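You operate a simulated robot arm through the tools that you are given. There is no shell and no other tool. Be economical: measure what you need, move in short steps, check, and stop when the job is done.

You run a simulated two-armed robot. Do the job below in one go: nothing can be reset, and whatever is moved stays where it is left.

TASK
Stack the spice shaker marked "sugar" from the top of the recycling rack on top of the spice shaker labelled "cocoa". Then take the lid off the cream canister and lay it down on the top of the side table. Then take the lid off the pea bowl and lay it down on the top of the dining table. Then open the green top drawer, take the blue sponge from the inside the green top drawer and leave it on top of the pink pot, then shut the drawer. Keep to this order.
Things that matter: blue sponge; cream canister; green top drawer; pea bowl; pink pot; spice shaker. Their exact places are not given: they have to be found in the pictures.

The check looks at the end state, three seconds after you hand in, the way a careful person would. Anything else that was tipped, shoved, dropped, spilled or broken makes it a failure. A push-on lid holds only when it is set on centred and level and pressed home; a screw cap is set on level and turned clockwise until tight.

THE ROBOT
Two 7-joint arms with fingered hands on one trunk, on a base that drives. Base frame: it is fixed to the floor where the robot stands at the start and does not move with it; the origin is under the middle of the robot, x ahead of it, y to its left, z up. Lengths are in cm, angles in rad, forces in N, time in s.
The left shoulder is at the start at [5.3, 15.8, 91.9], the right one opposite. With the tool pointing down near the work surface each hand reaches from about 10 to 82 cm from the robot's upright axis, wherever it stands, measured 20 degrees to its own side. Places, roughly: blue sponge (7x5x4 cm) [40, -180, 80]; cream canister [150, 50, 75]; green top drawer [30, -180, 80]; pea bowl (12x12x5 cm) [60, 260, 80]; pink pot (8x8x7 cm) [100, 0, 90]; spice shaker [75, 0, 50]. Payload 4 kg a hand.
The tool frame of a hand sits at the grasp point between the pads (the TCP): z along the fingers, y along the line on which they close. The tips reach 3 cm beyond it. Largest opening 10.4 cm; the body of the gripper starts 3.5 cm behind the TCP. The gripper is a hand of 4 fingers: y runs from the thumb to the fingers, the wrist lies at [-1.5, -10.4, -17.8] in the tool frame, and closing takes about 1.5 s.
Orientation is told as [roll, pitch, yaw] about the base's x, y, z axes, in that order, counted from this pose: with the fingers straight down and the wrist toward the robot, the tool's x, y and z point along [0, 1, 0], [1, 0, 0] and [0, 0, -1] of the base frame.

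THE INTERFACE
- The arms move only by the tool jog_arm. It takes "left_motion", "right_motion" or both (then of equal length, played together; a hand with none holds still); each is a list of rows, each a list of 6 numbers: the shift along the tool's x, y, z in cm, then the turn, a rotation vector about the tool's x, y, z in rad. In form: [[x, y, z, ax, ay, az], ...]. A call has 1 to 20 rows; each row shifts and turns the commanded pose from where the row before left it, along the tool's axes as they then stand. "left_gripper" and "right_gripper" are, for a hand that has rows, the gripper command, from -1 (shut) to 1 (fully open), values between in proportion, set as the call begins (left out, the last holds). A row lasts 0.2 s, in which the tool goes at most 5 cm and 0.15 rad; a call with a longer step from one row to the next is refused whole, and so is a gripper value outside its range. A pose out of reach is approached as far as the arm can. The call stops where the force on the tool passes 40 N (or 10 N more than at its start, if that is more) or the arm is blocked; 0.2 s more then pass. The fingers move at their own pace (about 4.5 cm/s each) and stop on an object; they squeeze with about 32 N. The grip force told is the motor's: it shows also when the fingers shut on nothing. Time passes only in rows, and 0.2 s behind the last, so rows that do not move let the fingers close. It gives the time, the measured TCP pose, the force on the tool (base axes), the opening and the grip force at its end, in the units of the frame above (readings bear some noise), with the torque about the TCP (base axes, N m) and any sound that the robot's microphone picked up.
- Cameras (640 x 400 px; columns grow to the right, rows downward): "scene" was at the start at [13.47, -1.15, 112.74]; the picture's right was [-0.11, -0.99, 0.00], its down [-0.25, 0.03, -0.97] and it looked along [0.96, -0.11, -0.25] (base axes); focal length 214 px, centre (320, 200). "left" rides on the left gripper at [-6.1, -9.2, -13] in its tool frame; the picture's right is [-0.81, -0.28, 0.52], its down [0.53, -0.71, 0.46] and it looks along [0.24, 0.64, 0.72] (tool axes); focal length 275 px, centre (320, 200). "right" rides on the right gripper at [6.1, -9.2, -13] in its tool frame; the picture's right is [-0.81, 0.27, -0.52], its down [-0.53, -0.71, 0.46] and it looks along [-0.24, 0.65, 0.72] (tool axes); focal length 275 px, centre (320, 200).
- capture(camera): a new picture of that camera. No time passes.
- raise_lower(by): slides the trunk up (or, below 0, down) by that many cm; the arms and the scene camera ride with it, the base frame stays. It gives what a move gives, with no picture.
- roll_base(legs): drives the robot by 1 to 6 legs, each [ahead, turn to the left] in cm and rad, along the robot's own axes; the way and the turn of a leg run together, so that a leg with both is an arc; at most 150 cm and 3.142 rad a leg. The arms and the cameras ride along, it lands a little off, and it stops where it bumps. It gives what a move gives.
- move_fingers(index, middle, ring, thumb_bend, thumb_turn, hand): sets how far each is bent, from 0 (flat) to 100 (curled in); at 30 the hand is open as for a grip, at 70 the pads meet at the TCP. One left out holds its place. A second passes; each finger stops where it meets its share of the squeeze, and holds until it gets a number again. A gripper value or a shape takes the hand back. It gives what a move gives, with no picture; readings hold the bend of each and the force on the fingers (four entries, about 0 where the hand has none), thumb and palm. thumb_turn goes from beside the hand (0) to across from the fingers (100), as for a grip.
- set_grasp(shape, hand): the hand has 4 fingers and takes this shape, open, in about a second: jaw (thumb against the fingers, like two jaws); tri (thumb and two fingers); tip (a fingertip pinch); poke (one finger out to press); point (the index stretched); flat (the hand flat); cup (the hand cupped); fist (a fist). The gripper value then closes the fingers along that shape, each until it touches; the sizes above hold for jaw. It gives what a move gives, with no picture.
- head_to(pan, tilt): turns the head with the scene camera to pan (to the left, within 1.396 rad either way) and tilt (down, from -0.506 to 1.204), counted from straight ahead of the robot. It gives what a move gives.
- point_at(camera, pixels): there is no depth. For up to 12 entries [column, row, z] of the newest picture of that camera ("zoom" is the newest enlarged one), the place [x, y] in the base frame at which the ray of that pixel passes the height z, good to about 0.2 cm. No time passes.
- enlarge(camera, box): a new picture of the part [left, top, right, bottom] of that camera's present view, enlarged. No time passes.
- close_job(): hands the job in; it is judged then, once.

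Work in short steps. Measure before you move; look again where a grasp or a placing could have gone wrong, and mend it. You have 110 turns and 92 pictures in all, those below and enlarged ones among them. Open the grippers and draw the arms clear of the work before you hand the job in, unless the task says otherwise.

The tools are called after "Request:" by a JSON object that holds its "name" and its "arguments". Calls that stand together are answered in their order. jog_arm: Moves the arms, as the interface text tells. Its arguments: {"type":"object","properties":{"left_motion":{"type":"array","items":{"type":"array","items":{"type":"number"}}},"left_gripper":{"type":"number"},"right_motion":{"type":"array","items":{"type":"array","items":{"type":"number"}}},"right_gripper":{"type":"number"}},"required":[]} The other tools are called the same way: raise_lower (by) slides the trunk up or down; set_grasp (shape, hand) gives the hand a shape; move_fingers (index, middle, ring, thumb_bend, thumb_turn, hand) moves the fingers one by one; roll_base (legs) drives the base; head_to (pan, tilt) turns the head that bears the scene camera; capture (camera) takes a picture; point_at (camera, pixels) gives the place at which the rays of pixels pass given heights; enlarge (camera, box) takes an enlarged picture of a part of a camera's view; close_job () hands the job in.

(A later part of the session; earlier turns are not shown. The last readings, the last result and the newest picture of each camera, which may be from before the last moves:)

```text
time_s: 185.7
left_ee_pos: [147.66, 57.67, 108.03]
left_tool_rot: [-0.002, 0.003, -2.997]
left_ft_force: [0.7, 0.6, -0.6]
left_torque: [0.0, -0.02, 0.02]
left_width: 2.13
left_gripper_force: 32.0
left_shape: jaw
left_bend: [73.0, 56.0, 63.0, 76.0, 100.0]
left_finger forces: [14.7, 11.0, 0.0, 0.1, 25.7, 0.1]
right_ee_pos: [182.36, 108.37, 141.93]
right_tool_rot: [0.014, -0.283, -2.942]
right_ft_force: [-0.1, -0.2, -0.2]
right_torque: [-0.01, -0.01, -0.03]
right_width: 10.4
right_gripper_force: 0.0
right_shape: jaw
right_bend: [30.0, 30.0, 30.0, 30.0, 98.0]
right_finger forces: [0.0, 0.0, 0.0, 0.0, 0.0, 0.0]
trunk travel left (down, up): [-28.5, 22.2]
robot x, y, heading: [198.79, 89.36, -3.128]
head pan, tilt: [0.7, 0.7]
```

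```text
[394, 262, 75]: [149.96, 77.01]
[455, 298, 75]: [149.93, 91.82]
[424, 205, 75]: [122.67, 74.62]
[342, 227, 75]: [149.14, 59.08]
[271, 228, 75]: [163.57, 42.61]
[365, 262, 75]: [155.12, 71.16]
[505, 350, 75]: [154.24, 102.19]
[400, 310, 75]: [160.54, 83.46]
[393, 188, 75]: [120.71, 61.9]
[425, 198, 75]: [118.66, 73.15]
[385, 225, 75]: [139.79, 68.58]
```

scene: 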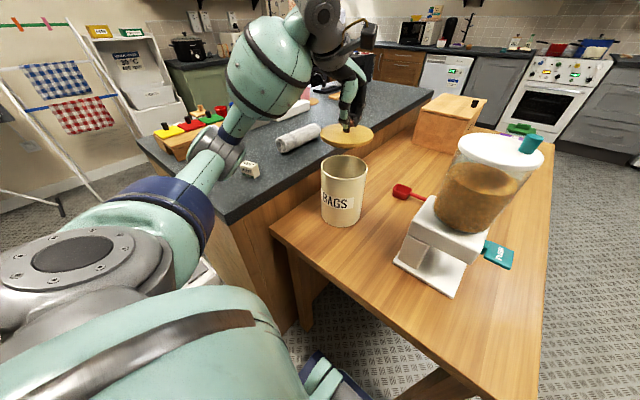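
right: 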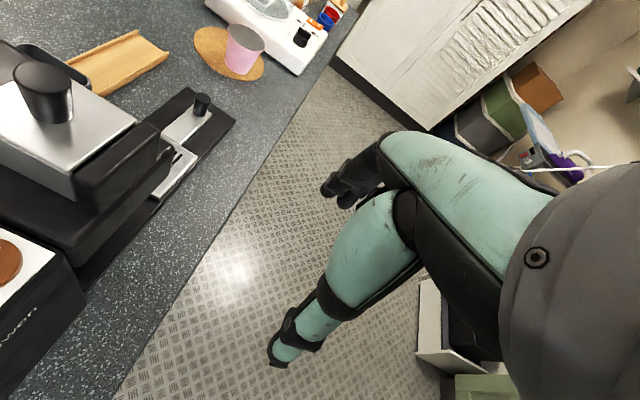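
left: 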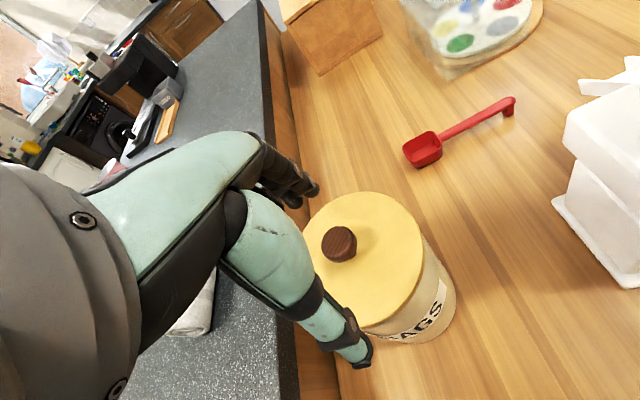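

Target spot for the lid ≈(157.8, 70.5): clear of canister, dispenser and table edge. I move over it and descend to just above the table.

Request:
{"name": "jog_arm", "arguments": {"left_motion": [[-2.26, -2.37, 0, 0, 0, 0], [-2.26, -2.37, 0, 0, 0, 0], [-2.26, -2.37, 0, 0, 0, 0], [-2.26, -2.37, 0, 0, 0, 0], [-2.26, -2.37, 0, 0, 0, 0], [0, 0, 3.7, 0, 0, 0], [0, 0, 3.7, 0, 0, 0], [0, 0, 3.7, 0, 0, 0], [0, 0, 3.7, 0, 0, 0], [0, 0, 3.7, 0, 0, 0], [0, 0, 2.5, 0, 0, 0], [0, 0, 0, 0, 0, 0]]}}

Request:
{"name": "capture", "arguments": {"camera": "scene"}}

```text
time_s: 188.2
left_ee_pos: [157.01, 70.72, 88.27]
left_tool_rot: [0.004, -0.026, -2.989]
left_ft_force: [-0.2, -0.1, -0.8]
left_torque: [0.0, 0.02, 0.0]
left_width: 2.07
left_gripper_force: 31.7
left_shape: jaw
left_bend: [73.0, 56.0, 64.0, 76.0, 100.0]
left_finger forces: [14.8, 11.7, 0.0, 0.0, 25.5, 0.1]
right_ee_pos: [182.21, 109.31, 141.86]
right_tool_rot: [0.021, -0.283, -2.947]
right_ft_force: [-0.4, 0.1, 0.5]
right_torque: [-0.02, 0.02, 0.06]
right_width: 10.38
right_gripper_force: 0.1
right_shape: jaw
right_bend: [30.0, 30.0, 30.0, 30.0, 98.0]
right_finger forces: [0.0, 0.0, 0.0, 0.0, 0.0, 0.0]
trunk travel left (down, up): [-28.5, 22.2]
robot x, y, heading: [198.85, 89.11, -3.126]
head pan, tilt: [0.7, 0.7]
```

```text
19 pictures are left
```

scene: 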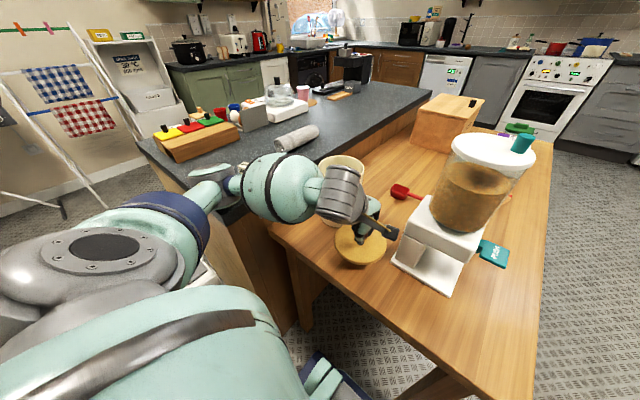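

The elbow is close to the counter's end. I back the base 12 cm (lid still well above the table) and re-extend the arm, which draws the elbow off the counter.

Request:
{"name": "roll_base", "arguments": {"legs": [[-12, 0]]}}

Request:
{"name": "jog_arm", "arguments": {"left_motion": [[0, 3, 0, 0, 0, 0], [0, 3, 0, 0, 0, 0], [0, 3, 0, 0, 0, 0], [0, 2.5, 0, 0, 0, 0], [0, 0, 1, 0.02, 0, 0], [0, 0, 1, 0, 0, 0], [0, 0, 0, 0, 0, 0]]}}

Request:
{"name": "capture", "arguments": {"camera": "scene"}}

```text
time_s: 189.5
left_ee_pos: [167.95, 70.67, 85.75]
left_tool_rot: [-0.004, 0.026, -2.994]
left_ft_force: [-1.8, -0.5, -1.5]
left_torque: [0.07, -0.04, 0.0]
left_width: 2.11
left_gripper_force: 31.8
left_shape: jaw
left_bend: [73.0, 56.0, 64.0, 76.0, 100.0]
left_finger forces: [15.1, 12.1, 0.0, 0.0, 25.4, 0.0]
right_ee_pos: [191.26, 108.37, 141.38]
right_tool_rot: [0.014, -0.248, -2.951]
right_ft_force: [-2.1, -1.1, -0.5]
right_torque: [0.03, -0.14, 0.07]
right_width: 10.4
right_gripper_force: 0.0
right_shape: jaw
right_bend: [30.0, 30.0, 30.0, 30.0, 98.0]
right_finger forces: [0.0, 0.0, 0.1, 0.0, 0.1, 0.1]
trunk travel left (down, up): [-28.5, 22.2]
robot x, y, heading: [210.86, 89.18, -3.129]
head pan, tilt: [0.7, 0.7]
```

```text
time_s: 191.1
left_ee_pos: [158.79, 69.07, 84.94]
left_tool_rot: [-0.005, 0.021, -2.996]
left_ft_force: [0.4, -1.0, -0.1]
left_torque: [0.01, 0.0, 0.01]
left_width: 2.12
left_gripper_force: 32.0
left_shape: jaw
left_bend: [73.0, 56.0, 64.0, 76.0, 100.0]
left_finger forces: [15.2, 12.1, 0.0, 0.1, 25.5, 0.0]
right_ee_pos: [194.95, 108.33, 141.91]
right_tool_rot: [0.016, -0.284, -2.941]
right_ft_force: [0.8, 0.3, -0.9]
right_torque: [-0.02, 0.01, -0.03]
right_width: 10.41
right_gripper_force: 0.1
right_shape: jaw
right_bend: [30.0, 30.0, 30.0, 30.0, 98.0]
right_finger forces: [0.0, 0.0, 0.0, 0.1, 0.1, 0.1]
trunk travel left (down, up): [-28.5, 22.2]
robot x, y, heading: [210.63, 89.34, -3.132]
head pan, tilt: [0.7, 0.7]
```

```text
18 pictures are left
```

scene: 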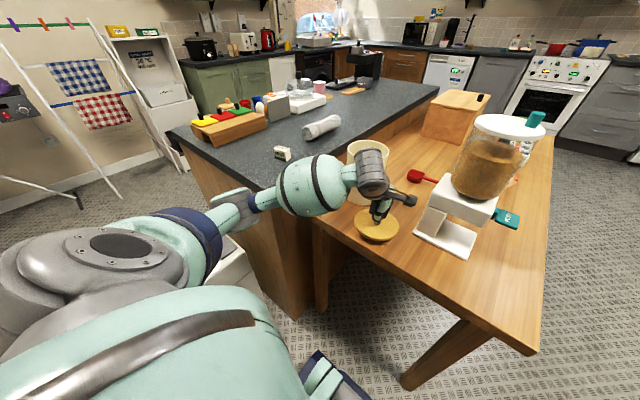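

Elbow clear and MINT box untouched. I adjust slightly and lower until contact.

Request:
{"name": "jog_arm", "arguments": {"left_motion": [[-1.3, 0.8, 0, 0, 0, 0], [0, 0, 0.7, 0, 0, 0], [0, 0, 0.7, 0, 0, 0], [0, 0, 0.4, 0, 0, 0], [0, 0, 0.4, 0, 0, 0], [0, 0, 0, 0, 0, 0]]}}

```text
time_s: 192.5
left_ee_pos: [157.9, 70.37, 82.74]
left_tool_rot: [-0.005, 0.024, -2.995]
left_ft_force: [0.0, 2.4, 12.2]
left_torque: [-0.14, 0.31, -0.05]
left_width: 2.16
left_gripper_force: 31.6
left_shape: jaw
left_bend: [74.0, 56.0, 64.0, 79.0, 100.0]
left_finger forces: [15.6, 24.8, 0.0, 0.1, 24.7, 0.1]
right_ee_pos: [194.65, 108.35, 141.91]
right_tool_rot: [0.02, -0.279, -2.942]
right_ft_force: [-0.8, 1.0, 0.1]
right_torque: [0.02, 0.01, 0.01]
right_width: 10.36
right_gripper_force: 0.1
right_shape: jaw
right_bend: [30.0, 30.0, 30.0, 30.0, 98.0]
right_finger forces: [0.0, 0.0, 0.0, 0.0, 0.0, 0.0]
trunk travel left (down, up): [-28.5, 22.2]
robot x, y, heading: [210.67, 88.93, -3.128]
head pan, tilt: [0.7, 0.7]
```

Contact (12 N). I open the hand and rise.

Request:
{"name": "jog_arm", "arguments": {"left_motion": [[0, 0, 0, 0, 0, 0], [0, 0, 0, 0, 0, 0], [0, 0, 0, 0, 0, 0], [0, 0, 0, 0, 0, 0], [0, 0, 0, 0, 0, 0], [0, 0, 0, 0, 0, 0], [0, 0, 0, 0, 0, 0], [0, 0, 0, 0, 0, 0], [0, 0, -2, 0, 0, 0], [0, 0, -3, 0, 0, 0], [0, 0, -4, 0, 0, 0], [0, 0, -4, 0, 0, 0], [0, -2, -4, 0, 0, 0], [0, -2, -4, 0, 0, 0], [0, -2, -4, 0, 0, 0], [0, 0, 0, 0, 0, 0]], "left_gripper": 1}}

Request:
{"name": "capture", "arguments": {"camera": "scene"}}

```text
time_s: 195.9
left_ee_pos: [163.23, 71.1, 107.85]
left_tool_rot: [-0.004, 0.023, -2.993]
left_ft_force: [-0.1, -0.8, 0.0]
left_torque: [0.0, -0.03, 0.0]
left_width: 10.39
left_gripper_force: 0.0
left_shape: jaw
left_bend: [30.0, 30.0, 30.0, 30.0, 98.0]
left_finger forces: [0.0, 0.0, 0.0, 0.0, 0.1, 0.0]
right_ee_pos: [194.58, 108.33, 141.83]
right_tool_rot: [0.017, -0.281, -2.943]
right_ft_force: [0.2, -0.8, 0.2]
right_torque: [-0.01, 0.0, 0.0]
right_width: 10.38
right_gripper_force: 0.1
right_shape: jaw
right_bend: [30.0, 30.0, 30.0, 30.0, 98.0]
right_finger forces: [0.1, 0.1, 0.0, 0.0, 0.0, 0.1]
trunk travel left (down, up): [-28.5, 22.2]
robot x, y, heading: [211.1, 89.13, -3.128]
head pan, tilt: [0.7, 0.7]
```

```text
17 pictures are left
```

scene: 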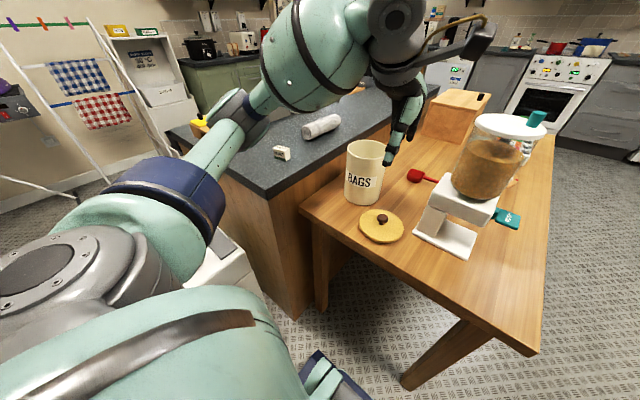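

The lid lies flat on the side table. Next is the dining table: I drive back, around the side table, and toward it, then look.

Request:
{"name": "roll_base", "arguments": {"legs": [[-38, 0], [0, -1.575], [82, 0], [0, 1.57], [100, 0]]}}

Request:
{"name": "head_to", "arguments": {"pan": -0.5, "tilt": 0.5}}

Request:
{"name": "capture", "arguments": {"camera": "scene"}}

```text
time_s: 216.6
left_ee_pos: [102.23, 151.34, 107.96]
left_tool_rot: [-0.005, 0.019, -2.991]
left_ft_force: [0.2, -0.5, -0.6]
left_torque: [0.02, -0.01, 0.0]
left_width: 10.39
left_gripper_force: 0.0
left_shape: jaw
left_bend: [30.0, 30.0, 30.0, 30.0, 98.0]
left_finger forces: [0.1, 0.0, 0.1, 0.1, 0.1, 0.1]
right_ee_pos: [133.52, 189.1, 141.66]
right_tool_rot: [0.012, -0.278, -2.941]
right_ft_force: [-0.1, 0.9, 0.6]
right_torque: [0.03, 0.0, 0.0]
right_width: 10.39
right_gripper_force: 0.0
right_shape: jaw
right_bend: [30.0, 30.0, 30.0, 30.0, 98.0]
right_finger forces: [0.1, 0.0, 0.1, 0.0, 0.1, 0.0]
trunk travel left (down, up): [-28.5, 22.2]
robot x, y, heading: [149.37, 170.07, -3.125]
head pan, tilt: [0.7, 0.7]
```

```text
time_s: 218.0
left_ee_pos: [103.54, 151.41, 108.56]
left_tool_rot: [-0.009, 0.009, -2.991]
left_ft_force: [0.5, -0.9, 0.1]
left_torque: [0.0, 0.04, 0.01]
left_width: 10.38
left_gripper_force: 0.1
left_shape: jaw
left_bend: [30.0, 30.0, 30.0, 30.0, 98.0]
left_finger forces: [0.0, 0.1, 0.1, 0.1, 0.0, 0.1]
right_ee_pos: [134.43, 189.06, 141.55]
right_tool_rot: [0.016, -0.268, -2.943]
right_ft_force: [-0.5, 0.5, 0.2]
right_torque: [0.03, -0.04, 0.01]
right_width: 10.39
right_gripper_force: 0.0
right_shape: jaw
right_bend: [30.0, 30.0, 30.0, 30.0, 98.0]
right_finger forces: [0.1, 0.1, 0.1, 0.1, 0.0, 0.0]
trunk travel left (down, up): [-28.5, 22.2]
robot x, y, heading: [149.48, 169.51, -3.124]
head pan, tilt: [-0.499, 0.499]
```

```text
16 pictures are left
```

scene: 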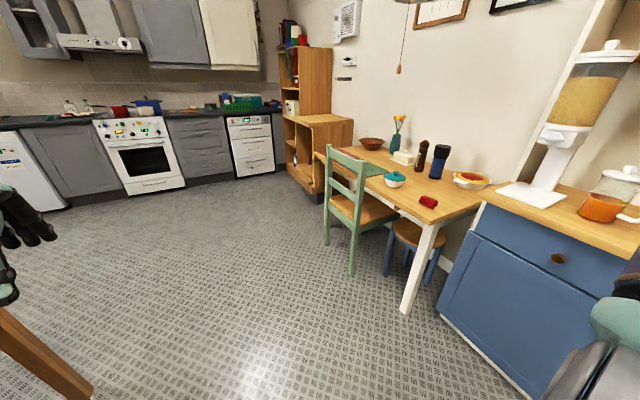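

The teal-lidded bowl at (395,178) stands on the dining table near the chair. I zoom and measure.

Request:
{"name": "enlarge", "arguments": {"camera": "scene", "box": [330, 125, 500, 231]}}

Request:
{"name": "point_at", "arguments": {"camera": "scene", "pixels": [[395, 187, 76], [404, 312, 0], [480, 210, 76], [432, 222, 76], [318, 155, 76], [350, 275, 0], [325, 243, 0], [385, 275, 0], [428, 287, 0], [440, 312, 0], [429, 206, 76], [395, 174, 82]]}}

```text
3.76 times, centred on (415, 178) of scene
```

zoom: 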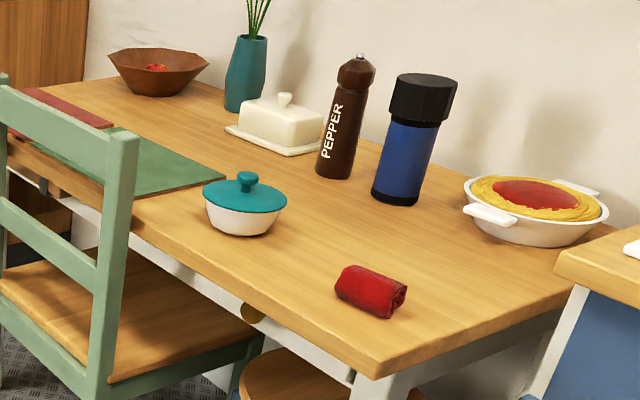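

```text
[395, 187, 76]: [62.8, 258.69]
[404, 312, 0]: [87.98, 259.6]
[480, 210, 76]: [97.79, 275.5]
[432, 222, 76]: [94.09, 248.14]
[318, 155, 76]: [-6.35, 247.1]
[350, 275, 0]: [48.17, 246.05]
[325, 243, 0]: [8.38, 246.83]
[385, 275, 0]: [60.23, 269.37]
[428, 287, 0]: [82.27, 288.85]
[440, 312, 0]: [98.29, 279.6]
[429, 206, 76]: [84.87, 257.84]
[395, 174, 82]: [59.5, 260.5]
```

Bowl ≈(61, 262); table front edge y≈248; chair right side x≈50. I drive to about (80,197) facing +y and look.

Request:
{"name": "roll_base", "arguments": {"legs": [[70, 0], [0, -1.575], [27, 0]]}}

Request:
{"name": "head_to", "arguments": {"pan": 0.15, "tilt": 0.75}}

Request:
{"name": "capture", "arguments": {"camera": "scene"}}

```text
time_s: 228.1
left_ee_pos: [60.51, 242.04, 108.42]
left_tool_rot: [-0.005, 0.01, 1.731]
left_ft_force: [-0.1, -0.2, 1.1]
left_torque: [-0.02, -0.03, 0.03]
left_width: 10.42
left_gripper_force: 0.1
left_shape: jaw
left_bend: [30.0, 30.0, 30.0, 30.0, 98.0]
left_finger forces: [0.1, 0.0, 0.1, 0.0, 0.0, 0.0]
right_ee_pos: [98.24, 211.28, 141.38]
right_tool_rot: [0.023, -0.301, 1.794]
right_ft_force: [0.6, 1.0, -0.6]
right_torque: [-0.04, 0.03, 0.03]
right_width: 10.4
right_gripper_force: 0.0
right_shape: jaw
right_bend: [30.0, 30.0, 30.0, 30.0, 98.0]
right_finger forces: [0.0, 0.0, 0.0, 0.0, 0.0, 0.0]
trunk travel left (down, up): [-28.5, 22.2]
robot x, y, heading: [79.47, 196.22, 1.603]
head pan, tilt: [-0.499, 0.499]
```

```text
time_s: 229.1
left_ee_pos: [60.4, 240.67, 108.99]
left_tool_rot: [-0.009, -0.001, 1.728]
left_ft_force: [-0.2, -0.4, 1.2]
left_torque: [0.05, 0.02, 0.01]
left_width: 10.42
left_gripper_force: 0.0
left_shape: jaw
left_bend: [30.0, 30.0, 30.0, 30.0, 98.0]
left_finger forces: [0.0, 0.0, 0.0, 0.0, 0.1, 0.0]
right_ee_pos: [98.09, 210.23, 141.29]
right_tool_rot: [0.026, -0.294, 1.795]
right_ft_force: [-0.7, -0.3, 0.1]
right_torque: [-0.01, 0.0, 0.0]
right_width: 10.39
right_gripper_force: 0.2
right_shape: jaw
right_bend: [30.0, 30.0, 30.0, 30.0, 98.0]
right_finger forces: [0.0, 0.0, 0.0, 0.0, 0.0, 0.1]
trunk travel left (down, up): [-28.5, 22.2]
robot x, y, heading: [79.02, 196.08, 1.602]
head pan, tilt: [0.15, 0.75]
```

```text
14 pictures are left
```

scene: 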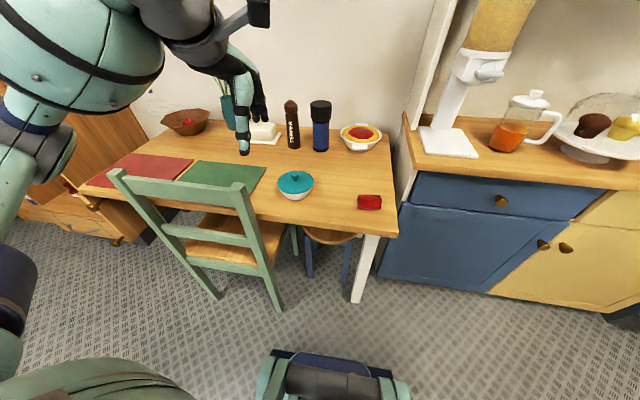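

Bowl lid knob at about (295,177), bowl at (296,187). I measure its rim and knob at candidate heights.

Request:
{"name": "point_at", "arguments": {"camera": "scene", "pixels": [[296, 200, 76], [296, 200, 78], [278, 186, 81], [314, 184, 81], [295, 177, 84], [295, 177, 86], [296, 194, 81], [370, 240, 76], [397, 236, 76], [345, 200, 76], [338, 225, 76], [360, 180, 76]]}}

Request:
{"name": "enlarge", "arguments": {"camera": "scene", "box": [264, 160, 328, 200]}}

```text
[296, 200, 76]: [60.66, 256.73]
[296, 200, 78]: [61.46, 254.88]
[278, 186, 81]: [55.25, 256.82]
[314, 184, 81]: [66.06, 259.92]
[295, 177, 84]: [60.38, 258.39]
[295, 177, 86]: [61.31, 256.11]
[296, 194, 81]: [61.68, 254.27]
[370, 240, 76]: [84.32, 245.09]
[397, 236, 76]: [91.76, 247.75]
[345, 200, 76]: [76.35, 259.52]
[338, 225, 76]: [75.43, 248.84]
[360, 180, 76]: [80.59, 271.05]
```

```text
10.00 times, centred on (296, 180) of scene
```

zoom: 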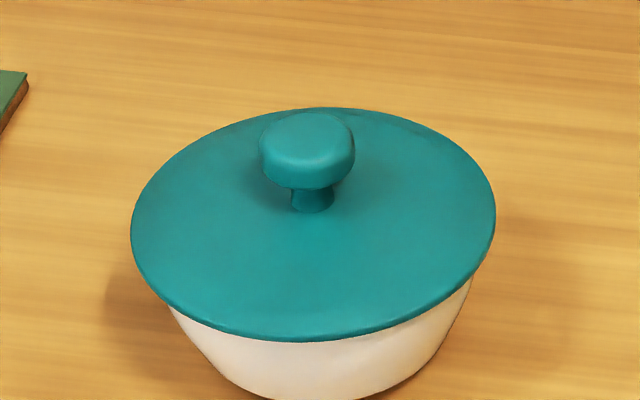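

I move the left hand above the bowl at z≈94 and look with its camera.

Request:
{"name": "jog_arm", "arguments": {"left_motion": [[-0.63, 3.5, 0, 0, 0, 0], [-0.63, 3.5, 0, 0, 0, 0], [-0.63, 3.5, 0, 0, 0, 0], [-0.63, 3.5, 0, 0, 0, 0], [-0.63, 3.5, 0, 0, 0, 0], [0, 0, 3.7, 0, 0, 0], [0, 0, 3.7, 0, 0, 0], [0, 0, 3.7, 0, 0, 0], [0, 0, 3.7, 0, 0, 0], [0, 0, 0, 0, 0, 0], [0, 0, 0, 0, 0, 0]]}}

Request:
{"name": "capture", "arguments": {"camera": "left"}}

```text
time_s: 231.5
left_ee_pos: [60.93, 258.35, 94.34]
left_tool_rot: [-0.006, -0.001, 1.732]
left_ft_force: [0.4, 0.3, -0.8]
left_torque: [0.0, -0.03, 0.03]
left_width: 10.4
left_gripper_force: 0.0
left_shape: jaw
left_bend: [30.0, 30.0, 30.0, 30.0, 98.0]
left_finger forces: [0.0, 0.0, 0.1, 0.1, 0.1, 0.0]
right_ee_pos: [98.15, 210.25, 141.36]
right_tool_rot: [0.026, -0.293, 1.794]
right_ft_force: [-0.1, 0.5, -0.6]
right_torque: [0.01, 0.0, -0.01]
right_width: 10.4
right_gripper_force: 0.0
right_shape: jaw
right_bend: [30.0, 30.0, 30.0, 30.0, 98.0]
right_finger forces: [0.0, 0.0, 0.0, 0.0, 0.0, 0.0]
trunk travel left (down, up): [-28.5, 22.2]
robot x, y, heading: [79.8, 195.84, 1.601]
head pan, tilt: [0.15, 0.75]
```

```text
12 pictures are left
```

left: 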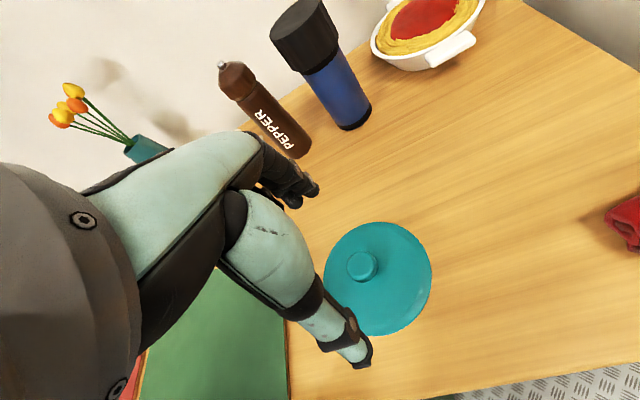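

The knob shows at (363,266), the lid's disc spans (323..432, 222..335). I measure with several heights.

Request:
{"name": "point_at", "arguments": {"camera": "left", "pixels": [[362, 264, 84.5], [362, 264, 83], [362, 264, 86], [323, 270, 81], [432, 275, 81], [375, 222, 81], [385, 335, 81], [378, 278, 79], [378, 278, 81], [520, 260, 76], [480, 210, 76]]}}

Request:
{"name": "point_at", "arguments": {"camera": "scene", "pixels": [[294.7, 174, 83], [294.7, 174, 84.5], [294.7, 174, 86], [295.3, 180.5, 80], [295.3, 180.5, 81], [295.3, 180.5, 82]]}}

```text
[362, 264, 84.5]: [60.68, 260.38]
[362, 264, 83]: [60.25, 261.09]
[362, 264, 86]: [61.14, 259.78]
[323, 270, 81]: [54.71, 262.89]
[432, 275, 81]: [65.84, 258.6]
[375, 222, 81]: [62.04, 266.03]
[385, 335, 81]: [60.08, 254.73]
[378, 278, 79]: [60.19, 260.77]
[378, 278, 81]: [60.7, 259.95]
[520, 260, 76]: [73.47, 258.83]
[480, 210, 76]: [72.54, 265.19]
```

```text
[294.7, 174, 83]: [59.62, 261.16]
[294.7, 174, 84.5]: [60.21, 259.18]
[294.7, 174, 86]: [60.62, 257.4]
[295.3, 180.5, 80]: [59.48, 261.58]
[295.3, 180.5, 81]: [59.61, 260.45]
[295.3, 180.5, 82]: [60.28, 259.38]
```

Parallax gives knob centre (60.0, 261.0), knob top ≈83, lid ≈80.4. I shift, descend to z≈83.7, and close.

Request:
{"name": "jog_arm", "arguments": {"left_motion": [[0.48, 2.76, 0, 0, 0, 0], [0, 0, 3, 0, 0, 0], [0, 0, 3, 0, 0, 0], [0, 0, 3, 0, 0, 0], [0, 0, 1.5, 0, 0, 0], [0, 0, 0, 0, 0, 0], [0, 0, 0, 0, 0, 0]]}}

Request:
{"name": "jog_arm", "arguments": {"left_motion": [[0, 0, 0, 0, 0, 0], [0, 0, 0, 0, 0, 0], [0, 0, 0, 0, 0, 0], [0, 0, 0, 0, 0, 0], [0, 0, 0, 0, 0, 0], [0, 0, 0, 0, 0, 0], [0, 0, 0, 0, 0, 0], [0, 0, 0, 0, 0, 0]], "left_gripper": -1}}

```text
time_s: 233.1
left_ee_pos: [60.09, 261.1, 83.7]
left_tool_rot: [-0.008, -0.001, 1.73]
left_ft_force: [0.2, -0.3, -0.1]
left_torque: [-0.01, 0.02, -0.01]
left_width: 10.42
left_gripper_force: 0.1
left_shape: jaw
left_bend: [30.0, 30.0, 30.0, 30.0, 98.0]
left_finger forces: [0.1, 0.1, 0.0, 0.0, 0.0, 0.1]
right_ee_pos: [98.13, 210.3, 141.32]
right_tool_rot: [0.026, -0.292, 1.794]
right_ft_force: [-0.2, 0.4, -0.4]
right_torque: [-0.04, -0.01, -0.03]
right_width: 10.4
right_gripper_force: 0.0
right_shape: jaw
right_bend: [30.0, 30.0, 30.0, 30.0, 98.0]
right_finger forces: [0.0, 0.0, 0.0, 0.0, 0.1, 0.1]
trunk travel left (down, up): [-28.5, 22.2]
robot x, y, heading: [79.33, 196.27, 1.608]
head pan, tilt: [0.15, 0.75]
```

```text
time_s: 234.9
left_ee_pos: [60.13, 261.2, 83.88]
left_tool_rot: [-0.009, -0.003, 1.73]
left_ft_force: [0.6, -1.5, 6.8]
left_torque: [0.02, -0.04, -0.06]
left_width: 2.39
left_gripper_force: 31.8
left_shape: jaw
left_bend: [74.0, 64.0, 67.0, 77.0, 100.0]
left_finger forces: [16.9, 11.8, 0.1, 0.1, 31.8, 0.1]
right_ee_pos: [98.27, 210.08, 141.33]
right_tool_rot: [0.025, -0.293, 1.794]
right_ft_force: [0.8, -0.1, 1.2]
right_torque: [-0.01, -0.02, 0.0]
right_width: 10.38
right_gripper_force: 0.0
right_shape: jaw
right_bend: [30.0, 30.0, 30.0, 30.0, 98.0]
right_finger forces: [0.1, 0.0, 0.0, 0.0, 0.0, 0.1]
trunk travel left (down, up): [-28.5, 22.2]
robot x, y, heading: [79.46, 196.04, 1.605]
head pan, tilt: [0.15, 0.75]
```

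Gripped (2.4 cm). I lift slowly, then check with a picture.

Request:
{"name": "jog_arm", "arguments": {"left_motion": [[0, 0, -0.4, 0, 0, 0], [0, 0, -0.4, 0, 0, 0], [0, 0, -0.6, 0, 0, 0], [0, 0, -1, 0, 0, 0], [0, 0, -2, 0, 0, 0], [0, 0, -2, 0, 0, 0], [0, 0, -2, 0, 0, 0], [0, 0, 0, 0, 0, 0]]}}

Request:
{"name": "capture", "arguments": {"camera": "scene"}}

```text
time_s: 236.7
left_ee_pos: [59.86, 261.14, 92.12]
left_tool_rot: [-0.007, 0.0, 1.732]
left_ft_force: [1.0, -0.6, -0.3]
left_torque: [0.04, -0.01, -0.03]
left_width: 2.31
left_gripper_force: 31.7
left_shape: jaw
left_bend: [74.0, 64.0, 67.0, 77.0, 100.0]
left_finger forces: [16.4, 12.5, 0.0, 0.0, 31.0, 0.0]
right_ee_pos: [98.17, 210.18, 141.4]
right_tool_rot: [0.025, -0.291, 1.794]
right_ft_force: [-0.7, -0.3, -0.6]
right_torque: [-0.01, -0.02, -0.01]
right_width: 10.41
right_gripper_force: 0.1
right_shape: jaw
right_bend: [30.0, 30.0, 30.0, 30.0, 98.0]
right_finger forces: [0.0, 0.0, 0.0, 0.0, 0.0, 0.0]
trunk travel left (down, up): [-28.5, 22.2]
robot x, y, heading: [79.14, 195.85, 1.603]
head pan, tilt: [0.15, 0.75]
heard: snap
```

```text
11 pictures are left
```

scene: 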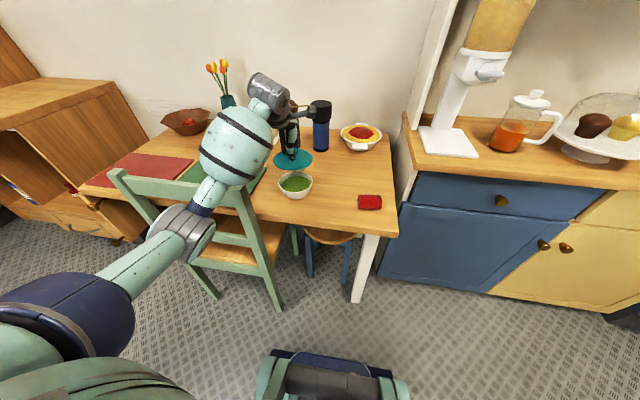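

The lid is off (peas visible). I move it right to a free spot ≈(74.5, 264.5) and lower until contact.

Request:
{"name": "jog_arm", "arguments": {"left_motion": [[-3.74, 0.26, 0, 0, 0, 0], [-3.74, 0.26, 0, 0, 0, 0], [-3.74, 0.26, 0, 0, 0, 0], [-3.74, 0.26, 0, 0, 0, 0], [0, 0, 3, 0, 0, 0], [0, 0, 3, 0, 0, 0], [0, 0, 3, 0, 0, 0], [0, 0, 1, 0, 0, 0], [0, 0, 0.5, 0, 0, 0], [0, 0, 0.5, 0, 0, 0], [0, 0, 0, 0, 0, 0]]}}

```text
time_s: 239.1
left_ee_pos: [74.68, 264.57, 81.24]
left_tool_rot: [-0.009, -0.001, 1.731]
left_ft_force: [-0.4, -0.1, -1.0]
left_torque: [0.02, -0.03, 0.0]
left_width: 2.32
left_gripper_force: 31.9
left_shape: jaw
left_bend: [74.0, 64.0, 67.0, 77.0, 100.0]
left_finger forces: [17.8, 14.1, 0.0, 0.1, 31.1, 0.0]
right_ee_pos: [98.23, 210.23, 141.31]
right_tool_rot: [0.027, -0.29, 1.794]
right_ft_force: [0.2, -0.1, 0.0]
right_torque: [0.0, 0.01, -0.04]
right_width: 10.38
right_gripper_force: 0.0
right_shape: jaw
right_bend: [30.0, 30.0, 30.0, 30.0, 98.0]
right_finger forces: [0.1, 0.0, 0.0, 0.1, 0.1, 0.0]
trunk travel left (down, up): [-28.5, 22.2]
robot x, y, heading: [79.34, 196.09, 1.603]
head pan, tilt: [0.15, 0.75]
```

No contact yet at 81.2; I continue down in small rows.

Request:
{"name": "jog_arm", "arguments": {"left_motion": [[0, 0, 0.5, 0, 0, 0], [0, 0, 0.5, 0, 0, 0], [0, 0, 0.4, 0, 0, 0], [0, 0, 0, 0, 0, 0]]}}

```text
time_s: 240.1
left_ee_pos: [74.7, 264.58, 79.9]
left_tool_rot: [-0.008, -0.002, 1.73]
left_ft_force: [-0.3, 0.6, -0.3]
left_torque: [-0.05, 0.04, 0.0]
left_width: 2.31
left_gripper_force: 31.4
left_shape: jaw
left_bend: [74.0, 64.0, 67.0, 77.0, 100.0]
left_finger forces: [17.9, 14.1, 0.0, 0.0, 31.2, 0.1]
right_ee_pos: [98.24, 210.35, 141.3]
right_tool_rot: [0.026, -0.292, 1.794]
right_ft_force: [-0.1, 0.0, -0.3]
right_torque: [0.01, 0.0, 0.02]
right_width: 10.41
right_gripper_force: 0.0
right_shape: jaw
right_bend: [30.0, 30.0, 30.0, 30.0, 98.0]
right_finger forces: [0.0, 0.1, 0.1, 0.1, 0.0, 0.0]
trunk travel left (down, up): [-28.5, 22.2]
robot x, y, heading: [79.46, 196.07, 1.599]
head pan, tilt: [0.15, 0.75]
```

Request:
{"name": "jog_arm", "arguments": {"left_motion": [[0, 0, 0.3, 0, 0, 0], [0, 0, 0.3, 0, 0, 0], [0, 0, 0.3, 0, 0, 0], [0, 0, 0, 0, 0, 0]]}}

```text
time_s: 241.1
left_ee_pos: [74.7, 264.56, 79.59]
left_tool_rot: [-0.01, -0.012, 1.731]
left_ft_force: [-2.2, 3.2, 25.3]
left_torque: [0.16, -0.04, -0.02]
left_width: 2.3
left_gripper_force: 31.8
left_shape: jaw
left_bend: [74.0, 64.0, 67.0, 77.0, 100.0]
left_finger forces: [28.8, 18.7, 0.0, 0.0, 41.0, 0.0]
right_ee_pos: [98.11, 209.79, 141.38]
right_tool_rot: [0.025, -0.296, 1.794]
right_ft_force: [0.6, -0.3, -0.3]
right_torque: [-0.01, 0.02, 0.0]
right_width: 10.4
right_gripper_force: 0.1
right_shape: jaw
right_bend: [30.0, 30.0, 30.0, 30.0, 98.0]
right_finger forces: [0.1, 0.0, 0.1, 0.1, 0.0, 0.0]
trunk travel left (down, up): [-28.5, 22.2]
robot x, y, heading: [79.26, 195.63, 1.605]
head pan, tilt: [0.15, 0.75]
```

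Contact on the table (25 N). I open, rise and draw back.

Request:
{"name": "jog_arm", "arguments": {"left_motion": [[0, 0, -0.3, 0, 0, 0], [0, 0, 0, 0, 0, 0], [0, 0, 0, 0, 0, 0], [0, 0, 0, 0, 0, 0], [0, 0, 0, 0, 0, 0], [0, 0, 0, 0, 0, 0], [0, 0, 0, 0, 0, 0], [0, 0, -2, 0, 0, 0], [0, 0, -3, 0, 0, 0], [0, 0, -4, 0, 0, 0], [0, 0, -4, 0, 0, 0], [0, 0, -4, 0, 0, 0], [0, -2, -4, 0, 0, 0], [0, -3, -3.5, 0, 0, 0], [0, -4, -2.5, 0, 0, 0], [0, -4, -2, 0, 0, 0], [0, -4, 0, 0, 0, 0], [0, 0, 0, 0, 0, 0]], "left_gripper": 1}}

Request:
{"name": "capture", "arguments": {"camera": "scene"}}

```text
time_s: 244.9
left_ee_pos: [77.02, 257.03, 104.64]
left_tool_rot: [-0.009, -0.001, 1.731]
left_ft_force: [0.5, 0.1, 0.0]
left_torque: [-0.02, 0.0, 0.0]
left_width: 10.39
left_gripper_force: 0.1
left_shape: jaw
left_bend: [30.0, 30.0, 30.0, 30.0, 97.0]
left_finger forces: [0.0, 0.1, 0.1, 0.1, 0.0, 0.1]
left hand out of reach, approached as far as the arm can: row 15, 16, 17
right_ee_pos: [98.17, 210.21, 141.24]
right_tool_rot: [0.025, -0.292, 1.795]
right_ft_force: [-0.1, 0.1, 1.2]
right_torque: [0.02, -0.02, -0.01]
right_width: 10.37
right_gripper_force: 0.1
right_shape: jaw
right_bend: [30.0, 30.0, 30.0, 30.0, 98.0]
right_finger forces: [0.0, 0.0, 0.1, 0.1, 0.0, 0.1]
trunk travel left (down, up): [-28.5, 22.2]
robot x, y, heading: [79.41, 195.87, 1.6]
head pan, tilt: [0.15, 0.75]
```

```text
10 pictures are left
```

scene: 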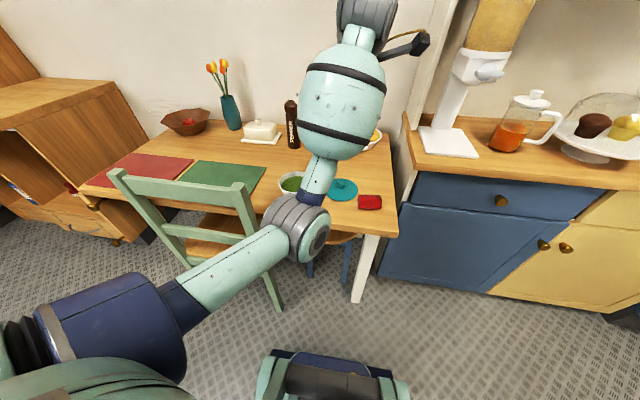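

The pea lid lies on the dining table. I back away, bring the left hand to its own side, and drive round to the kitchen units.

Request:
{"name": "roll_base", "arguments": {"legs": [[-35, 0]]}}

Request:
{"name": "jog_arm", "arguments": {"left_motion": [[3, 0, -1, 0, 0, 0], [3, 0, -1, 0, 0, 0], [3, -1, -1, 0, 0, 0], [3, -2, -1, 0, 0, 0], [3, -3, -1, 0, 0, 0], [3, -3, -1, 0, 0, 0], [3, -3, 0, 0, 0, 0], [0, -3, 0, 0, 0, 0], [0, -3, 0, 0, 0, 0], [0, -3, 0, 0, 0, 0], [0, 0, 0, 0, 0, 0]]}}

Request:
{"name": "roll_base", "arguments": {"legs": [[0, 1.54], [115, 0], [0, 1.57], [150, 0], [100, 0], [0, 0.7]]}}

Request:
{"name": "head_to", "arguments": {"pan": -0.5, "tilt": 0.6}}

Request:
{"name": "capture", "arguments": {"camera": "scene"}}

```text
time_s: 247.3
left_ee_pos: [78.03, 221.97, 104.63]
left_tool_rot: [-0.007, -0.003, 1.732]
left_ft_force: [0.6, 0.3, -0.1]
left_torque: [0.02, 0.0, -0.01]
left_width: 10.42
left_gripper_force: 0.1
left_shape: jaw
left_bend: [30.0, 30.0, 30.0, 30.0, 97.0]
left_finger forces: [0.1, 0.1, 0.0, 0.0, 0.0, 0.0]
right_ee_pos: [99.39, 175.11, 141.37]
right_tool_rot: [0.025, -0.291, 1.794]
right_ft_force: [0.2, -0.8, -1.0]
right_torque: [0.03, 0.02, 0.0]
right_width: 10.41
right_gripper_force: 0.0
right_shape: jaw
right_bend: [30.0, 30.0, 30.0, 30.0, 98.0]
right_finger forces: [0.0, 0.0, 0.0, 0.0, 0.0, 0.0]
trunk travel left (down, up): [-28.5, 22.2]
robot x, y, heading: [80.69, 160.65, 1.601]
head pan, tilt: [0.15, 0.75]
```

```text
time_s: 249.7
left_ee_pos: [55.78, 217.34, 102.08]
left_tool_rot: [-0.008, -0.014, 1.73]
left_ft_force: [0.1, -0.6, 1.1]
left_torque: [0.01, 0.0, 0.04]
left_width: 10.4
left_gripper_force: 0.2
left_shape: jaw
left_bend: [30.0, 30.0, 30.0, 30.0, 98.0]
left_finger forces: [0.0, 0.0, 0.0, 0.0, 0.0, 0.0]
left hand out of reach, approached as far as the arm can: row 1, 2, 3, 4, 5, 6, 7, 8, 9, 10
right_ee_pos: [99.17, 174.4, 141.3]
right_tool_rot: [0.036, -0.278, 1.8]
right_ft_force: [-0.1, -1.0, 0.8]
right_torque: [-0.02, 0.0, 0.0]
right_width: 10.38
right_gripper_force: 0.1
right_shape: jaw
right_bend: [30.0, 30.0, 30.0, 30.0, 98.0]
right_finger forces: [0.1, 0.0, 0.0, 0.0, 0.0, 0.0]
trunk travel left (down, up): [-28.5, 22.2]
robot x, y, heading: [80.63, 161.04, 1.603]
head pan, tilt: [0.15, 0.75]
```

```text
time_s: 279.4
left_ee_pos: [14.86, -117.68, 102.21]
left_tool_rot: [-0.009, -0.019, -0.758]
left_ft_force: [-0.1, 0.1, -0.1]
left_torque: [-0.03, -0.04, -0.03]
left_width: 10.41
left_gripper_force: 0.0
left_shape: jaw
left_bend: [30.0, 30.0, 30.0, 30.0, 98.0]
left_finger forces: [0.0, 0.1, 0.0, 0.0, 0.1, 0.0]
right_ee_pos: [-45.71, -109.51, 140.9]
right_tool_rot: [0.039, -0.318, -0.675]
right_ft_force: [0.2, -0.1, -0.5]
right_torque: [0.02, -0.04, 0.02]
right_width: 10.38
right_gripper_force: 0.0
right_shape: jaw
right_bend: [30.0, 30.0, 30.0, 30.0, 98.0]
right_finger forces: [0.0, 0.1, 0.0, 0.0, 0.1, 0.0]
trunk travel left (down, up): [-28.5, 22.2]
robot x, y, heading: [-39.31, -88.05, -0.884]
head pan, tilt: [0.15, 0.75]
```

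```text
time_s: 280.4
left_ee_pos: [14.32, -116.84, 102.9]
left_tool_rot: [-0.005, -0.042, -0.752]
left_ft_force: [0.3, 0.0, 0.5]
left_torque: [-0.01, -0.01, -0.01]
left_width: 10.38
left_gripper_force: 0.1
left_shape: jaw
left_bend: [30.0, 30.0, 30.0, 30.0, 97.0]
left_finger forces: [0.1, 0.0, 0.0, 0.0, 0.0, 0.0]
right_ee_pos: [-46.23, -108.73, 140.96]
right_tool_rot: [0.044, -0.307, -0.675]
right_ft_force: [-0.5, -0.7, 0.3]
right_torque: [-0.02, -0.01, 0.01]
right_width: 10.38
right_gripper_force: 0.0
right_shape: jaw
right_bend: [30.0, 30.0, 30.0, 30.0, 98.0]
right_finger forces: [0.1, 0.1, 0.1, 0.0, 0.0, 0.0]
trunk travel left (down, up): [-28.5, 22.2]
robot x, y, heading: [-39.65, -87.97, -0.89]
head pan, tilt: [-0.499, 0.6]
```

```text
9 pictures are left
```

scene: 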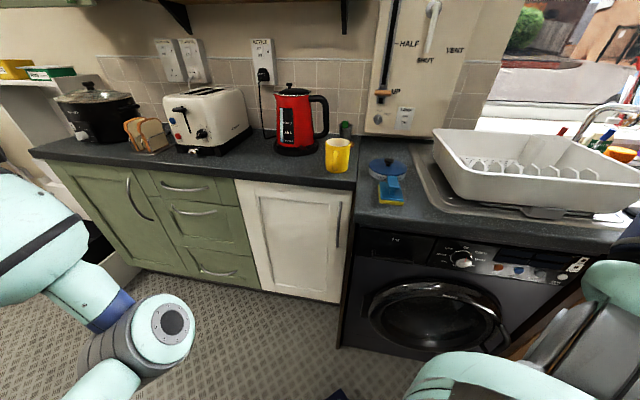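

The green drawer stack: top drawer's handle is at about (187,188). I measure the counter edge and handle.

Request:
{"name": "point_at", "arguments": {"camera": "scene", "pixels": [[240, 175, 90], [100, 158, 90], [160, 186, 80], [211, 190, 80], [160, 186, 78], [211, 190, 78], [150, 172, 84], [240, 180, 84], [170, 215, 65], [218, 212, 68]]}}

Request:
{"name": "enlarge", "arguments": {"camera": "scene", "box": [110, 140, 270, 240]}}

```text
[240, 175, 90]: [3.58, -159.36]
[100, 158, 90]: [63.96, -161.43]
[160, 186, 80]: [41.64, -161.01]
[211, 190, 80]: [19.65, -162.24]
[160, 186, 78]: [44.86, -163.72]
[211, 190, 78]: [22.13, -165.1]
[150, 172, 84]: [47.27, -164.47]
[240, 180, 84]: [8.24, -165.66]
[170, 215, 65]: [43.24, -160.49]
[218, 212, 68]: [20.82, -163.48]
```

```text
4.00 times, centred on (190, 190) of scene
```

zoom: 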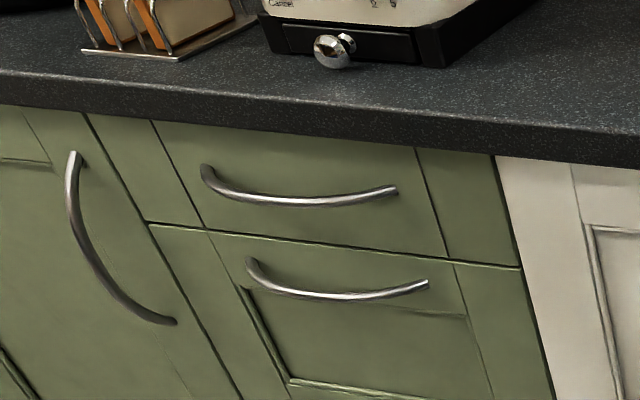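

Handle centre ≈(31, -159, 80), about 21 cm long. I drive to about (10,-84) facing -y and turn the left hand to point forward at handle height.

Request:
{"name": "roll_base", "arguments": {"legs": [[0, 0.97], [50, 0], [0, -1.65]]}}

Request:
{"name": "jog_arm", "arguments": {"left_motion": [[0, -2, 4, 0, 0, 0.07], [0, -2, 4, 0, 0, 0.06], [0, -2, 4, 0, 0, 0], [0, -1, 4, 0, 0, 0], [0, 0, 4, 0, 0, 0], [0, 0, 1.5, -0.14, 0, 0], [0, 0, 0, -0.14, 0, 0], [0, 0, 0, -0.14, 0, 0], [0, 0, 0, -0.14, 0, 0], [0, 0, 0, -0.14, 0, 0], [0, 0, 0, -0.14, 0, 0], [0, 0, 0, -0.14, 0, 0], [0, 0, 0, -0.14, 0, 0], [0, 0, 0, -0.14, 0, 0], [0, 0, 0, -0.14, 0, 0], [0, 0, 0, 0, 0, 0], [0, 0, 0, 0, 0, 0]]}}

```text
time_s: 291.1
left_ee_pos: [33.24, -140.7, 102.39]
left_tool_rot: [-0.006, -0.047, -1.441]
left_ft_force: [-0.6, -0.1, 0.9]
left_torque: [0.01, 0.03, -0.01]
left_width: 10.39
left_gripper_force: 0.1
left_shape: jaw
left_bend: [30.0, 30.0, 30.0, 30.0, 97.0]
left_finger forces: [0.0, 0.2, 0.0, 0.1, 0.0, 0.0]
right_ee_pos: [-8.14, -95.45, 140.55]
right_tool_rot: [0.055, -0.339, -1.347]
right_ft_force: [-0.6, 0.0, 0.0]
right_torque: [-0.01, -0.02, 0.02]
right_width: 10.41
right_gripper_force: 0.1
right_shape: jaw
right_bend: [30.0, 30.0, 30.0, 30.0, 98.0]
right_finger forces: [0.0, 0.0, 0.0, 0.0, 0.0, 0.0]
trunk travel left (down, up): [-28.5, 22.2]
robot x, y, heading: [11.19, -83.95, -1.575]
head pan, tilt: [-0.499, 0.6]
```

```text
time_s: 292.6
left_ee_pos: [33.06, -138.68, 93.68]
left_tool_rot: [-0.002, -0.454, -1.574]
left_ft_force: [-0.1, -0.5, -0.2]
left_torque: [0.0, 0.01, 0.0]
left_width: 10.41
left_gripper_force: 0.0
left_shape: jaw
left_bend: [30.0, 30.0, 30.0, 30.0, 97.0]
left_finger forces: [0.0, 0.0, 0.1, 0.0, 0.0, 0.0]
left hand out of reach, approached as far as the arm can: row 1
right_ee_pos: [-7.9, -93.66, 140.55]
right_tool_rot: [0.065, -0.315, -1.343]
right_ft_force: [0.0, -0.1, -0.3]
right_torque: [0.01, 0.0, -0.01]
right_width: 10.41
right_gripper_force: 0.0
right_shape: jaw
right_bend: [30.0, 30.0, 30.0, 30.0, 98.0]
right_finger forces: [0.0, 0.1, 0.0, 0.0, 0.1, 0.0]
trunk travel left (down, up): [-28.5, 22.2]
robot x, y, heading: [11.02, -83.86, -1.577]
head pan, tilt: [-0.499, 0.6]
stopped in row 7 (left hand): the arm was blocked; the commanded pose is now the measured one
```

Blocked without tool force. I lower the trunk 14 cm instead of folding the arm, then continue the pitch.

Request:
{"name": "raise_lower", "arguments": {"by": -14}}

Request:
{"name": "jog_arm", "arguments": {"left_motion": [[0, 0, 0, -0.14, 0, 0], [0, 0, 0, -0.14, 0, 0], [0, 0, 0, -0.14, 0, 0], [0, 0, 0, -0.14, 0, 0], [0, 0, 0, -0.14, 0, 0], [0, 0, 0, -0.14, 0, 0], [0, 0, 0, -0.14, 0, 0], [0, 0, 0, 0, 0, 0], [0, 0, 0, 0, 0, 0]]}}

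Request:
{"name": "head_to", "arguments": {"pan": 0.2, "tilt": 0.6}}

Request:
{"name": "capture", "arguments": {"camera": "scene"}}

```text
time_s: 294.2
left_ee_pos: [32.62, -139.13, 86.91]
left_tool_rot: [-0.003, -0.601, -1.574]
left_ft_force: [-0.3, -0.1, 0.6]
left_torque: [0.03, -0.01, 0.0]
left_width: 10.39
left_gripper_force: 0.1
left_shape: jaw
left_bend: [30.0, 30.0, 30.0, 30.0, 97.0]
left_finger forces: [0.0, 0.1, 0.0, 0.1, 0.0, 0.1]
right_ee_pos: [-7.84, -93.26, 126.48]
right_tool_rot: [0.074, -0.304, -1.336]
right_ft_force: [0.4, 0.6, 0.6]
right_torque: [0.02, 0.03, -0.02]
right_width: 10.41
right_gripper_force: 0.0
right_shape: jaw
right_bend: [30.0, 30.0, 30.0, 30.0, 98.0]
right_finger forces: [0.1, 0.1, 0.0, 0.0, 0.0, 0.1]
trunk travel left (down, up): [-14.4, 36.3]
robot x, y, heading: [11.26, -83.71, -1.575]
head pan, tilt: [-0.499, 0.6]
stopped: the arm was blocked; the commanded pose is now the measured one
```

```text
time_s: 294.8
left_ee_pos: [32.48, -138.34, 97.57]
left_tool_rot: [-0.029, -1.083, -1.56]
left_ft_force: [-0.3, -0.5, 1.3]
left_torque: [-0.01, -0.02, 0.02]
left_width: 10.38
left_gripper_force: 0.1
left_shape: jaw
left_bend: [30.0, 30.0, 30.0, 30.0, 98.0]
left_finger forces: [0.1, 0.0, 0.1, 0.1, 0.0, 0.0]
right_ee_pos: [-7.4, -92.79, 126.67]
right_tool_rot: [0.09, -0.292, -1.328]
right_ft_force: [0.4, 0.2, -1.0]
right_torque: [-0.01, -0.01, -0.03]
right_width: 10.39
right_gripper_force: 0.1
right_shape: jaw
right_bend: [30.0, 30.0, 30.0, 30.0, 98.0]
right_finger forces: [0.0, 0.1, 0.0, 0.0, 0.0, 0.1]
trunk travel left (down, up): [-14.4, 36.3]
robot x, y, heading: [11.26, -83.94, -1.576]
head pan, tilt: [-0.499, 0.6]
stopped in row 3 (left hand): the arm was blocked; the commanded pose is now the measured one
```

```text
time_s: 295.9
left_ee_pos: [32.49, -138.52, 97.66]
left_tool_rot: [-0.029, -1.081, -1.561]
left_ft_force: [-1.0, -0.1, 0.1]
left_torque: [-0.01, 0.02, 0.02]
left_width: 10.41
left_gripper_force: 0.1
left_shape: jaw
left_bend: [30.0, 30.0, 30.0, 30.0, 98.0]
left_finger forces: [0.0, 0.1, 0.0, 0.0, 0.0, 0.0]
right_ee_pos: [-7.5, -92.72, 126.72]
right_tool_rot: [0.088, -0.291, -1.328]
right_ft_force: [0.2, 0.1, -0.4]
right_torque: [0.01, 0.0, 0.03]
right_width: 10.38
right_gripper_force: 0.1
right_shape: jaw
right_bend: [30.0, 30.0, 30.0, 30.0, 98.0]
right_finger forces: [0.1, 0.0, 0.1, 0.0, 0.0, 0.0]
trunk travel left (down, up): [-14.4, 36.3]
robot x, y, heading: [11.17, -83.88, -1.575]
head pan, tilt: [0.201, 0.6]
```

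```text
7 pictures are left
```

scene: 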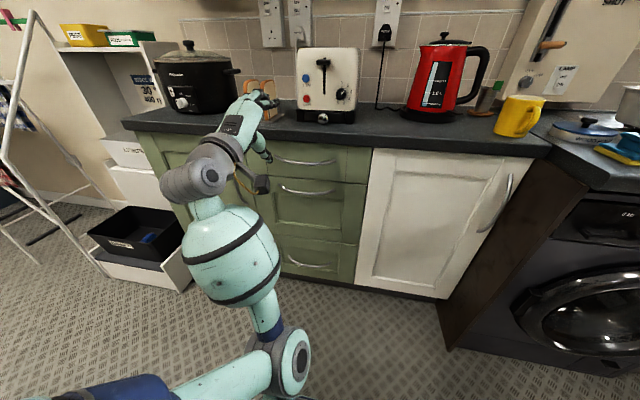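

The arm folds badly this close; extending it works better. I measure the handle in this view (ends (272,157),(337,163), middle (303,166)).

Request:
{"name": "point_at", "arguments": {"camera": "scene", "pixels": [[303, 165, 80], [303, 165, 78], [303, 165, 82], [272, 157, 80], [338, 162, 80], [320, 141, 90], [320, 150, 86], [369, 150, 86], [258, 145, 86]]}}

Request:
{"name": "enlarge", "arguments": {"camera": "scene", "box": [248, 125, 376, 205]}}

```text
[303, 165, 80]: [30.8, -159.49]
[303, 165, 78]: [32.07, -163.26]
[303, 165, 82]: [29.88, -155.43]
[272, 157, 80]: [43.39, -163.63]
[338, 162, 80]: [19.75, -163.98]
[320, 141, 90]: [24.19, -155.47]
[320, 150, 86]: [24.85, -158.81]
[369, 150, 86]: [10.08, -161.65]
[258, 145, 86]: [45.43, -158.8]
```

```text
5.00 times, centred on (312, 165) of scene
```

zoom: 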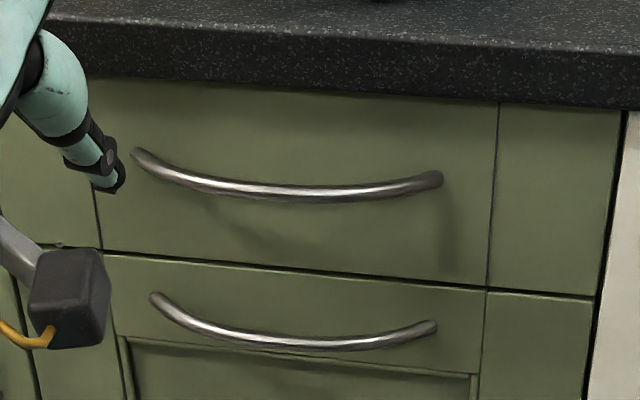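

Handle middle ≈(31, -159.6, 80). I narrow the opening to ~6.5 cm and advance the hand along its finger direction toward the bar.

Request:
{"name": "jog_arm", "arguments": {"left_motion": [[-0.5, -2, 0, 0, 0, 0], [-0.5, -2, 0, 0, 0, 0], [-0.5, -2, 0, 0, 0, 0], [0, 0, 3.5, 0, 0, 0], [0, 0, 3.5, 0, 0, 0], [0, 0, 3.5, 0, 0, 0], [0, 0, 3.5, 0, 0, 0], [0, 0, 0, 0, 0, 0], [0, 0, 0, 0, 0, 0]], "left_gripper": 0.25}}

```text
time_s: 296.6
left_ee_pos: [31.03, -134.21, 102.89]
left_tool_rot: [-0.114, -1.281, -1.492]
left_ft_force: [-0.4, -0.5, -0.3]
left_torque: [-0.03, 0.0, -0.02]
left_width: 6.52
left_gripper_force: 0.1
left_shape: jaw
left_bend: [28.0, 40.0, 36.0, 63.0, 100.0]
left_finger forces: [0.0, 0.1, 0.0, 0.1, 0.0, 0.1]
right_ee_pos: [-7.23, -92.03, 126.74]
right_tool_rot: [0.103, -0.279, -1.32]
right_ft_force: [0.3, -0.6, 0.4]
right_torque: [-0.05, 0.03, -0.01]
right_width: 10.39
right_gripper_force: 0.1
right_shape: jaw
right_bend: [30.0, 30.0, 30.0, 30.0, 98.0]
right_finger forces: [0.1, 0.0, 0.0, 0.0, 0.1, 0.0]
trunk travel left (down, up): [-14.4, 36.3]
robot x, y, heading: [11.31, -83.79, -1.576]
head pan, tilt: [0.201, 0.6]
stopped in row 3 (left hand): the arm was blocked; the commanded pose is now the measured one
```

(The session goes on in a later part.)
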